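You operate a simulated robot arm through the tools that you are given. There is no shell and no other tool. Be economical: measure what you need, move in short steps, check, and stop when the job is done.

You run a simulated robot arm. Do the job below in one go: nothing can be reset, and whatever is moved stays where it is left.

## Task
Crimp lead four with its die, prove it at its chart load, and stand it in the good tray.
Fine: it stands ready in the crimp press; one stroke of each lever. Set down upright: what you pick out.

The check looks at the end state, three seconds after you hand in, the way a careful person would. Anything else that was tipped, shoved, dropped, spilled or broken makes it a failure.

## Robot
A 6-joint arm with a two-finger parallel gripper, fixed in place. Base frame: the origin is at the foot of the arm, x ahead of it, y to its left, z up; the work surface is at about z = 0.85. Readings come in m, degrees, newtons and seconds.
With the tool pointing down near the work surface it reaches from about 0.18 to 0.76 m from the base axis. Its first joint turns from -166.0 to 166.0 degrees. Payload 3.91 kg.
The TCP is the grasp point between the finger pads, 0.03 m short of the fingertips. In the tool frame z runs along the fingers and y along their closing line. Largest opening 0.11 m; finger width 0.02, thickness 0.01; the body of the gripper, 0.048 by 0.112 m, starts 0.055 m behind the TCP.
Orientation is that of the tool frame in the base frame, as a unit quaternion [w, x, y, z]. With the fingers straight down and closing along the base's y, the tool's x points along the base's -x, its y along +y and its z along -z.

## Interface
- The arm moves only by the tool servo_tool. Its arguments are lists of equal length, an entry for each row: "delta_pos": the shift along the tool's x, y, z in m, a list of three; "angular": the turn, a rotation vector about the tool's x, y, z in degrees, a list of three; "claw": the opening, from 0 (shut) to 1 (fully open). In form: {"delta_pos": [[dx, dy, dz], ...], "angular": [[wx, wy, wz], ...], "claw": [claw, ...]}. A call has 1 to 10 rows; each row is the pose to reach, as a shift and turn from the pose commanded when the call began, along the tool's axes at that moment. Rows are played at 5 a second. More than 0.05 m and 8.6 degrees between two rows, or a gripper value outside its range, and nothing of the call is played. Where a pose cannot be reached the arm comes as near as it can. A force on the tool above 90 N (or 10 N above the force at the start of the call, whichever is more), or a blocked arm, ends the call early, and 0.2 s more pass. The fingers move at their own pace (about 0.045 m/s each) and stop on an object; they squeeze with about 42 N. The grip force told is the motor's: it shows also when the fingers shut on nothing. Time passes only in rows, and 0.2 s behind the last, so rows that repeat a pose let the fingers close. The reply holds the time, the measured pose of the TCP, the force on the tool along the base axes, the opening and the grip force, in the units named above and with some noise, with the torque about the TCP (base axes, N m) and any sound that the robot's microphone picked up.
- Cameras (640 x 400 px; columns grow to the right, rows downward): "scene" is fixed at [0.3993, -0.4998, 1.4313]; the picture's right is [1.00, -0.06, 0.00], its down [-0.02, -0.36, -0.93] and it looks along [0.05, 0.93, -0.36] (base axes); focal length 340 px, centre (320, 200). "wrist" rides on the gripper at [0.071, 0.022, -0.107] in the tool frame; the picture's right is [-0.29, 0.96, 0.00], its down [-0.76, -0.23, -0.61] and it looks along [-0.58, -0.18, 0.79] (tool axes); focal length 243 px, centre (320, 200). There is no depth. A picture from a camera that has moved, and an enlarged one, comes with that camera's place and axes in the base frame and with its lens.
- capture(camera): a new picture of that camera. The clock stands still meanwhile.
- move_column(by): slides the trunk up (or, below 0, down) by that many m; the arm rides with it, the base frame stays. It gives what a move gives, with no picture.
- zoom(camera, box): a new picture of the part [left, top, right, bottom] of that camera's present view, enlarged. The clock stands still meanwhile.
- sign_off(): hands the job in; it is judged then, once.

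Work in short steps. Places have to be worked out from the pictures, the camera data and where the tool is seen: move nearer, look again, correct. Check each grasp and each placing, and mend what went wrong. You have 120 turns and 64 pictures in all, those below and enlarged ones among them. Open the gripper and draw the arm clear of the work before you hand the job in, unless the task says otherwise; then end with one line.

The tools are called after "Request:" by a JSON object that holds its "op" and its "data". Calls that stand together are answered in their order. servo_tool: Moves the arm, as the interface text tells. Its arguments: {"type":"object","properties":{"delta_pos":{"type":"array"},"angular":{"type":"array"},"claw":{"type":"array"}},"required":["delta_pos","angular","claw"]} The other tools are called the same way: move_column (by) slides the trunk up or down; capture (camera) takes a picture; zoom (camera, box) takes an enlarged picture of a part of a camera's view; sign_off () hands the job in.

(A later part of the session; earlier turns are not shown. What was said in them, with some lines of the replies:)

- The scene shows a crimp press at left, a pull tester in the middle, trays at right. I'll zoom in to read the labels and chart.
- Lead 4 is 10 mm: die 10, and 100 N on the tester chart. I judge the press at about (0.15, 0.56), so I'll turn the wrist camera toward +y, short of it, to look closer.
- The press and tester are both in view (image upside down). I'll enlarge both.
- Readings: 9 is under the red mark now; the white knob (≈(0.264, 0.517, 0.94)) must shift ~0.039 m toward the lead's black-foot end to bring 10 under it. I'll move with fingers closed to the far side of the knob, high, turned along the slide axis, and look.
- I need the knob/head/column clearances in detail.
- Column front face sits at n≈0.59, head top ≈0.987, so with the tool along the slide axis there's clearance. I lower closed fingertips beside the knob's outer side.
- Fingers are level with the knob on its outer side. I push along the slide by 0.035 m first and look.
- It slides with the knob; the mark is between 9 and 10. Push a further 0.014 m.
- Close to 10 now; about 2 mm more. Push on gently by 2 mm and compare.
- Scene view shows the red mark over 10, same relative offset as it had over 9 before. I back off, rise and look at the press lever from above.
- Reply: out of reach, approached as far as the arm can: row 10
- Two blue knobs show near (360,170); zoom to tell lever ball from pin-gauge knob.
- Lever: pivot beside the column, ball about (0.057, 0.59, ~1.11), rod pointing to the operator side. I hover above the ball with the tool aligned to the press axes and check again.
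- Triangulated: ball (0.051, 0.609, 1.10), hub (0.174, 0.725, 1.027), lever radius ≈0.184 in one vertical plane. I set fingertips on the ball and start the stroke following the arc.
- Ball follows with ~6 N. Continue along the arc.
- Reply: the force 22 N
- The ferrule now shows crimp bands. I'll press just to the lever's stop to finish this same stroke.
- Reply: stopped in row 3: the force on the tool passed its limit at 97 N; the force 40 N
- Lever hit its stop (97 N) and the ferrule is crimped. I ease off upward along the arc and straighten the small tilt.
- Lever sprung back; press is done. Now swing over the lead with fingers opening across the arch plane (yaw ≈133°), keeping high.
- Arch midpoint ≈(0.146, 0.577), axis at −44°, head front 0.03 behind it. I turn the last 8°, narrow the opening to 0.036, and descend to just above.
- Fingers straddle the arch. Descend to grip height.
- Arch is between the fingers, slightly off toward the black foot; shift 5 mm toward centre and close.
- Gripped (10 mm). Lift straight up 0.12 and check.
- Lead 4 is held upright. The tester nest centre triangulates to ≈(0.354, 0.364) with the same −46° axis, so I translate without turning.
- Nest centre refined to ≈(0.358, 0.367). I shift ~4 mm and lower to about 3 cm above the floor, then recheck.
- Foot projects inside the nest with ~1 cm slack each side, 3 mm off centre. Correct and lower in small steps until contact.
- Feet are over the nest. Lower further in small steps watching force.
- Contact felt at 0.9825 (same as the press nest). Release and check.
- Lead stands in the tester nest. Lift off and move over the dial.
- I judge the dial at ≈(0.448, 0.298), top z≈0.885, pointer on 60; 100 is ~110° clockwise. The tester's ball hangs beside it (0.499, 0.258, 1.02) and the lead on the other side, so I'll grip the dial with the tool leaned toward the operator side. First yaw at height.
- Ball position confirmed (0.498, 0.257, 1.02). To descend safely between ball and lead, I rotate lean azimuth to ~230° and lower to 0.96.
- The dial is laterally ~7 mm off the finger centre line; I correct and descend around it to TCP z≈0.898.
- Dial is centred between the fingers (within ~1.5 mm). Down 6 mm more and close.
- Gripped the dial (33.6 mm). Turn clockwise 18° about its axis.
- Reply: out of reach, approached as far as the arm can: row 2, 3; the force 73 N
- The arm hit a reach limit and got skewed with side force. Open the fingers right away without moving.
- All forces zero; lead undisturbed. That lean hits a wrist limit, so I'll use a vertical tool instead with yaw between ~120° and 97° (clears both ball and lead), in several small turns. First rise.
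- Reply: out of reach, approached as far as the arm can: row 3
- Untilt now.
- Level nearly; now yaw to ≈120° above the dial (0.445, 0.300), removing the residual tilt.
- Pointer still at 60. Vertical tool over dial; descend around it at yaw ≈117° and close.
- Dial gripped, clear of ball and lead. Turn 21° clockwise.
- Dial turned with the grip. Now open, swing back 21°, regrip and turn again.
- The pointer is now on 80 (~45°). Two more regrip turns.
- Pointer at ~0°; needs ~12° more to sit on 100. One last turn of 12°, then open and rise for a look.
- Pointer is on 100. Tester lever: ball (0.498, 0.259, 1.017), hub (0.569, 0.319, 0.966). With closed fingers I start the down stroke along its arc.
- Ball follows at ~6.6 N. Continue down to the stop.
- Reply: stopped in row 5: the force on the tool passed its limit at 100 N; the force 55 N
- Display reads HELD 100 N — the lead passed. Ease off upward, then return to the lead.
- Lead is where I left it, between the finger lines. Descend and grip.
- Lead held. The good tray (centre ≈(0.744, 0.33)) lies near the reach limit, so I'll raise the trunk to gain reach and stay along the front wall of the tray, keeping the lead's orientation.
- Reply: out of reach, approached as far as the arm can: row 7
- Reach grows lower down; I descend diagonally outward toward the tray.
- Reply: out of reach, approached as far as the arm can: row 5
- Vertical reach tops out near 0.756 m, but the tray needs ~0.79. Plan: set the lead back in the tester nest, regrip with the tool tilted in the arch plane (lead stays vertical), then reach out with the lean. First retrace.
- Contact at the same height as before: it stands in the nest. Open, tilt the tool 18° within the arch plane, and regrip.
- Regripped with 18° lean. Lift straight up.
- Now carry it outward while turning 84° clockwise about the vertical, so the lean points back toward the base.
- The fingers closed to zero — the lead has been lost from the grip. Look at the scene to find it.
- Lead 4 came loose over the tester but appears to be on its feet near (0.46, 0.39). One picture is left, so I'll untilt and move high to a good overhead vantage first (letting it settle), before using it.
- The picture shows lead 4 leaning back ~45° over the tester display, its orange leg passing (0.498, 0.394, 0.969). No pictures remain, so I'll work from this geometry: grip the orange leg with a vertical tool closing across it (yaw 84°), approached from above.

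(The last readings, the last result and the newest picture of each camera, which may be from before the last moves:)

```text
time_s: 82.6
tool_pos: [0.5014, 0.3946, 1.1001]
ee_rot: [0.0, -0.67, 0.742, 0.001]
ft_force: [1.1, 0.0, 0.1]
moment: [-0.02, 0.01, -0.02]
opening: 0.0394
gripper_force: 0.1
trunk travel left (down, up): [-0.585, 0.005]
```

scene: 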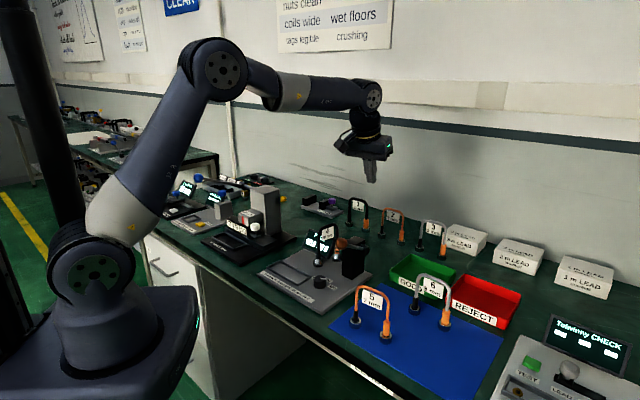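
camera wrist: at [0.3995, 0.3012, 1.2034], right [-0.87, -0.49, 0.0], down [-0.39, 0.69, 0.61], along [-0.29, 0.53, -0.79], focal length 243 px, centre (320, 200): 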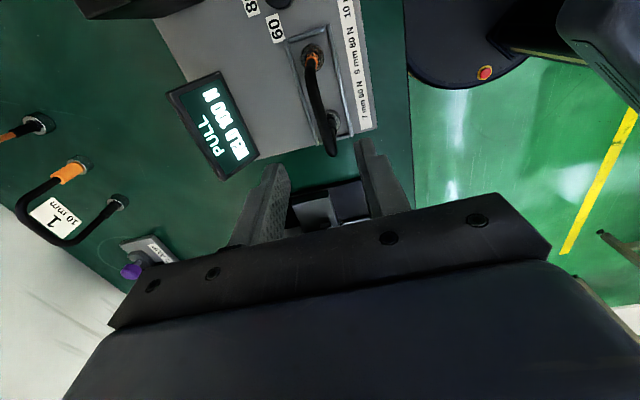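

Request:
{"op": "servo_tool", "data": {"delta_pos": [[0, 0.002, 0.03], [0, 0.002, 0.06], [0, 0.002, 0.085], [0, 0.002, 0.1]], "angular": [[0, 0, 0], [0, 0, 0], [0, 0, 0], [0, 0, 0]], "claw": [0.36, 0.36, 0.36, 0.36]}}

```text
time_s: 83.6
tool_pos: [0.4985, 0.3952, 0.996]
ee_rot: [0.0, -0.67, 0.742, 0.0]
ft_force: [-0.6, 0.0, 0.6]
moment: [0.02, 0.01, -0.01]
opening: 0.0396
gripper_force: 0.0
trunk travel left (down, up): [-0.585, 0.005]
```

No contact yet. The last 27 mm in small steps.

Request:
{"op": "servo_tool", "data": {"delta_pos": [[0, 0, 0.009], [0, 0, 0.018], [0, 0, 0.027]], "angular": [[0, 0, 0], [0, 0, 0], [0, 0, 0]], "claw": [0.36, 0.36, 0.36]}}

```text
time_s: 84.4
tool_pos: [0.4975, 0.3946, 0.9709]
ee_rot: [0.0, -0.67, 0.742, 0.0]
ft_force: [0.8, -0.4, -0.4]
moment: [0.01, 0.02, 0.01]
opening: 0.0396
gripper_force: 0.1
trunk travel left (down, up): [-0.585, 0.005]
```

No contact forces; close on the leg.

Request:
{"op": "servo_tool", "data": {"delta_pos": [[0, 0, 0], [0, 0, 0], [0, 0, 0], [0, 0, 0]], "angular": [[0, 0, 0], [0, 0, 0], [0, 0, 0], [0, 0, 0]], "claw": [0.2, 0, 0, 0]}}

```text
time_s: 85.4
tool_pos: [0.4972, 0.3941, 0.9722]
ee_rot: [0.001, -0.67, 0.743, -0.001]
ft_force: [2.3, -0.6, 2.5]
moment: [-0.03, 0.01, 0.05]
opening: 0.0098
gripper_force: 42.4
trunk travel left (down, up): [-0.585, 0.005]
```

Gripped the 10 mm wire. Lift gently and check the hold.

Request:
{"op": "servo_tool", "data": {"delta_pos": [[0, 0, -0.01], [0, 0, -0.02], [0, 0, -0.035], [0, 0, -0.05], [0, 0, -0.07]], "angular": [[0, 0, 0], [0, 0, 0], [0, 0, 0], [0, 0, 0], [0, 0, 0]], "claw": [0, 0, 0, 0, 0]}}

```text
time_s: 86.6
tool_pos: [0.4968, 0.3963, 1.043]
ee_rot: [0.0, -0.67, 0.743, 0.0]
ft_force: [0.3, -0.3, -1.0]
moment: [0.02, -0.05, 0.01]
opening: 0.0096
gripper_force: 42.6
trunk travel left (down, up): [-0.585, 0.005]
```

Held. Raise further to clear everything.

Request:
{"op": "servo_tool", "data": {"delta_pos": [[0, 0, -0.03], [0, 0, -0.06], [0, 0, -0.09], [0, 0, -0.12], [0, 0, -0.14], [0, 0, -0.14], [0, 0, -0.14]], "angular": [[0, 0, 0], [0, 0, 0], [0, 0, 0], [0, 0, 0], [0, 0, 0], [0, 0, 0], [0, 0, 0]], "claw": [0, 0, 0, 0, 0, 0, 0]}}

```text
time_s: 88.2
tool_pos: [0.498, 0.394, 1.1794]
ee_rot: [0.0, -0.67, 0.742, 0.001]
ft_force: [-0.5, -1.0, -1.6]
moment: [-0.02, -0.04, 0.01]
opening: 0.0096
gripper_force: 42.0
trunk travel left (down, up): [-0.585, 0.005]
```

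Now slowly tip the tool 45° so the lead becomes upright.

Request:
{"op": "servo_tool", "data": {"delta_pos": [[0, 0, 0], [0, 0, 0], [0, 0, 0], [0, 0, 0], [0, 0, 0], [0, 0, 0], [0, 0, 0], [0, 0, 0], [0, 0, 0], [0, 0, 0]], "angular": [[0, -4.5, 0], [0, -9, 0], [0, -13.5, 0], [0, -18, 0], [0, -22.5, 0], [0, -27, 0], [0, -31.5, 0], [0, -36, 0], [0, -40.5, 0], [0, -45, 0]], "claw": [0, 0, 0, 0, 0, 0, 0, 0, 0, 0]}}

```text
time_s: 90.4
tool_pos: [0.4963, 0.3951, 1.1809]
ee_rot: [0.285, -0.618, 0.686, 0.256]
ft_force: [0.1, 1.2, -1.6]
moment: [-0.06, -0.02, -0.01]
opening: 0.0095
gripper_force: 42.1
trunk travel left (down, up): [-0.585, 0.005]
```

Still held, lead should be upright now. Carry outward slowly.

Request:
{"op": "servo_tool", "data": {"delta_pos": [[0.004, -0.016, -0.004], [0.008, -0.034, -0.008], [0.0125, -0.054, -0.0125], [0.017, -0.074, -0.017], [0.0215, -0.094, -0.0215], [0.026, -0.113, -0.026], [0.0298, -0.129, -0.0298]], "angular": [[0, 0, 0], [0, 0, 0], [0, 0, 0], [0, 0, 0], [0, 0, 0], [0, 0, 0], [0, 0, 0]], "claw": [0, 0, 0, 0, 0, 0, 0]}}

```text
time_s: 92.0
tool_pos: [0.6211, 0.3387, 1.1822]
ee_rot: [0.284, -0.618, 0.687, 0.256]
ft_force: [-1.6, 0.0, -2.5]
moment: [-0.09, -0.07, 0.0]
opening: 0.0096
gripper_force: 41.6
trunk travel left (down, up): [-0.585, 0.005]
```

Rotate half of the turn slowly in place.

Request:
{"op": "servo_tool", "data": {"delta_pos": [[0, 0, 0], [0, 0, 0], [0, 0, 0], [0, 0, 0], [0, 0, 0], [0, 0, 0], [0, 0, 0]], "angular": [[3.5, 0, 3.5], [7, 0, 7], [10.5, 0, 10.5], [14, 0, 14], [17.5, 0, 17.5], [21, 0, 21], [24, 0, 24]], "claw": [0, 0, 0, 0, 0, 0, 0]}}

```text
time_s: 93.6
tool_pos: [0.6203, 0.3395, 1.1814]
ee_rot: [0.347, -0.39, 0.837, 0.161]
ft_force: [0.0, 0.9, -1.2]
moment: [-0.07, 0.01, 0.03]
opening: 0.0096
gripper_force: 42.4
trunk travel left (down, up): [-0.585, 0.005]
```

COM torque agrees with the black foot now pointing +y. Finish the turn while moving outward.

Request:
{"op": "servo_tool", "data": {"delta_pos": [[-0.0025, -0.012, 0.0025], [-0.005, -0.024, 0.005], [-0.0075, -0.036, 0.0075], [-0.01, -0.048, 0.01], [-0.0125, -0.06, 0.0125], [-0.015, -0.072, 0.015], [-0.0174, -0.0838, 0.0174]], "angular": [[3.5, 0, 3.5], [7, 0, 7], [10.5, 0, 10.5], [14, 0, 14], [17.5, 0, 17.5], [21, 0, 21], [24, 0, 24]], "claw": [0, 0, 0, 0, 0, 0, 0]}}

```text
time_s: 95.2
tool_pos: [0.7011, 0.3066, 1.1817]
ee_rot: [0.378, -0.13, 0.915, 0.053]
ft_force: [-0.2, -0.8, -1.6]
moment: [-0.09, 0.04, 0.02]
opening: 0.0096
gripper_force: 41.9
trunk travel left (down, up): [-0.585, 0.005]
```

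Lean 196°, tilt 45°, COM torque consistent with black foot at az 67°. Move over the tray position (0.730, 0.293) and descend to 0.96.

Request:
{"op": "servo_tool", "data": {"delta_pos": [[-0.0085, -0.0106, 0.0085], [-0.017, -0.0212, 0.017], [0.0106, -0.0212, 0.0446], [0.0382, -0.0212, 0.0722], [0.0658, -0.0212, 0.0998], [0.0934, -0.0212, 0.1274], [0.121, -0.0212, 0.155], [0.1386, -0.0212, 0.1726], [0.1386, -0.0212, 0.1726]], "angular": [[0, 0, 0], [0, 0, 0], [0, 0, 0], [0, 0, 0], [0, 0, 0], [0, 0, 0], [0, 0, 0], [0, 0, 0], [0, 0, 0]], "claw": [0, 0, 0, 0, 0, 0, 0, 0, 0]}}

```text
time_s: 97.2
tool_pos: [0.7293, 0.2915, 0.9627]
ee_rot: [0.379, -0.129, 0.915, 0.053]
ft_force: [0.5, -0.1, -2.3]
moment: [-0.04, 0.03, 0.0]
opening: 0.0094
gripper_force: 42.0
trunk travel left (down, up): [-0.585, 0.005]
```

No contact so far. Lower in small steps toward the tray floor (expected contact ≈0.924).

Request:
{"op": "servo_tool", "data": {"delta_pos": [[0.0053, 0, 0.0053], [0.0106, 0, 0.0106], [0.0159, 0, 0.0159], [0.0195, 0, 0.0195]], "angular": [[0, 0, 0], [0, 0, 0], [0, 0, 0], [0, 0, 0]], "claw": [0, 0, 0, 0]}}

```text
time_s: 98.2
tool_pos: [0.7297, 0.2915, 0.9337]
ee_rot: [0.379, -0.13, 0.915, 0.054]
ft_force: [-0.4, -0.8, -2.0]
moment: [-0.07, 0.07, 0.0]
opening: 0.0095
gripper_force: 41.6
trunk travel left (down, up): [-0.585, 0.005]
```

Request:
{"op": "servo_tool", "data": {"delta_pos": [[0.0014, 0, 0.0014], [0.0028, 0, 0.0028], [0.0042, 0, 0.0042]], "angular": [[0, 0, 0], [0, 0, 0], [0, 0, 0]], "claw": [0, 0, 0]}}

```text
time_s: 99.0
tool_pos: [0.7303, 0.2919, 0.9305]
ee_rot: [0.38, -0.13, 0.914, 0.054]
ft_force: [-1.6, -1.3, 6.1]
moment: [0.31, -0.28, -0.03]
opening: 0.0095
gripper_force: 41.7
trunk travel left (down, up): [-0.585, 0.005]
```

Contact: 8 N up, with the torque showing contact shared by both feet but on their outer edges, so the lead leans outward slightly. I correct with a 3° tilt back and read again.

Request:
{"op": "servo_tool", "data": {"delta_pos": [[0, 0, 0], [0, 0, 0], [0, 0, 0]], "angular": [[0.67, -1.17, -0.67], [1.33, -2.33, -1.33], [1.33, -2.33, -1.33]], "claw": [0, 0, 0]}}

```text
time_s: 99.8
tool_pos: [0.7294, 0.2894, 0.9289]
ee_rot: [0.4, -0.136, 0.905, 0.042]
ft_force: [-1.9, -1.1, 5.0]
moment: [0.35, -0.11, 0.15]
opening: 0.0096
gripper_force: 42.2
trunk travel left (down, up): [-0.585, 0.005]
```

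Now the contact is flat across the feet (torque offset ≈0 out of plane, mostly on the black foot). Release gently.

Request:
{"op": "servo_tool", "data": {"delta_pos": [[0.0004, 0, 0.0004], [0.0004, 0, 0.0004], [0.0004, 0, 0.0004], [0.0004, 0, 0.0004]], "angular": [[0, 0, 0], [0, 0, 0], [0, 0, 0], [0, 0, 0]], "claw": [0.06, 0.15, 0.25, 0.35]}}

```text
time_s: 100.8
tool_pos: [0.7293, 0.2902, 0.9274]
ee_rot: [0.4, -0.135, 0.906, 0.041]
ft_force: [0.1, -1.0, 0.6]
moment: [0.03, 0.0, -0.01]
opening: 0.0384
gripper_force: 0.1
trunk travel left (down, up): [-0.585, 0.005]
```

No residual forces. Retreat straight back along the tool axis, then up.

Request:
{"op": "servo_tool", "data": {"delta_pos": [[0, 0, -0.015], [0, 0, -0.035], [0, 0, -0.06], [0, 0, -0.1], [0, 0, -0.14]], "angular": [[0, 0, 0], [0, 0, 0], [0, 0, 0], [0, 0, 0], [0, 0, 0]], "claw": [0.4, 0.4, 0.4, 0.4, 0.4]}}

```text
time_s: 101.8
tool_pos: [0.6685, 0.2662, 0.9839]
ee_rot: [0.396, -0.131, 0.908, 0.033]
ft_force: [74.9, 15.1, -51.6]
moment: [-0.31, -5.65, -1.84]
opening: 0.044
gripper_force: 0.1
trunk travel left (down, up): [-0.585, 0.005]
stopped in row 5: the force on the tool passed its limit at 116 N (the readings are from after the stop); the commanded pose is now the measured one
```

The wrist camera bumped the tester's lever ball on the way back. Ease forward 15 mm to relieve, then go straight up.

Request:
{"op": "servo_tool", "data": {"delta_pos": [[-0.0053, 0, 0.0053], [-0.0106, 0, 0.0106], [-0.0106, 0, 0.0106]], "angular": [[0, 0, 0], [0, 0, 0], [0, 0, 0]], "claw": [0.4, 0.4, 0.4]}}

```text
time_s: 102.6
tool_pos: [0.6708, 0.273, 0.9954]
ee_rot: [0.401, -0.133, 0.906, 0.039]
ft_force: [-0.3, -0.8, -0.2]
moment: [0.02, 0.0, 0.01]
opening: 0.0439
gripper_force: 0.0
trunk travel left (down, up): [-0.585, 0.005]
```

Request:
{"op": "servo_tool", "data": {"delta_pos": [[-0.0071, 0, -0.0071], [-0.0141, 0, -0.0141], [-0.0283, 0, -0.0283], [-0.0495, 0, -0.0495], [-0.0778, 0, -0.0778], [-0.1061, 0, -0.1061]], "angular": [[0, 0, 0], [0, 0, 0], [0, 0, 0], [0, 0, 0], [0, 0, 0], [0, 0, 0]], "claw": [0.4, 0.4, 0.4, 0.4, 0.4, 0.4]}}

```text
time_s: 104.0
tool_pos: [0.6626, 0.273, 1.1418]
ee_rot: [0.399, -0.134, 0.906, 0.037]
ft_force: [0.1, -0.3, -0.1]
moment: [0.01, -0.01, -0.02]
opening: 0.0442
gripper_force: 0.0
trunk travel left (down, up): [-0.585, 0.005]
```

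Clear, no forces. Draw back and up from the work, then hand in.

Request:
{"op": "servo_tool", "data": {"delta_pos": [[-0.0212, 0, -0.0212], [-0.0424, 0, -0.0424], [-0.0212, 0, -0.0636], [0, 0, -0.0848], [0.0212, 0, -0.106], [0.0212, 0, -0.106]], "angular": [[0, 0, 0], [0, 0, 0], [0, 0, 0], [0, 0, 0], [0, 0, 0], [0, 0, 0]], "claw": [0.6, 0.6, 0.6, 0.6, 0.6, 0.6]}}

```text
time_s: 105.4
tool_pos: [0.5729, 0.2513, 1.1987]
ee_rot: [0.399, -0.133, 0.906, 0.037]
ft_force: [0.8, 0.3, -0.4]
moment: [-0.01, -0.02, 0.02]
opening: 0.066
gripper_force: 0.0
trunk travel left (down, up): [-0.585, 0.005]
```

The gripper is open and the arm is clear, with nothing touching it. Handing in.

Request:
{"op": "sign_off", "data": {}}

```text
The job is handed in.
```

Lead four was crimped with the 10 die and the tester read HELD 100 N, and I set it down in the good tray. I had no pictures left to confirm it is standing upright there. On the way it slipped from the grip and fell onto the tester, where I picked it up again, and while backing out the wrist camera bumped the tester's lever ball.
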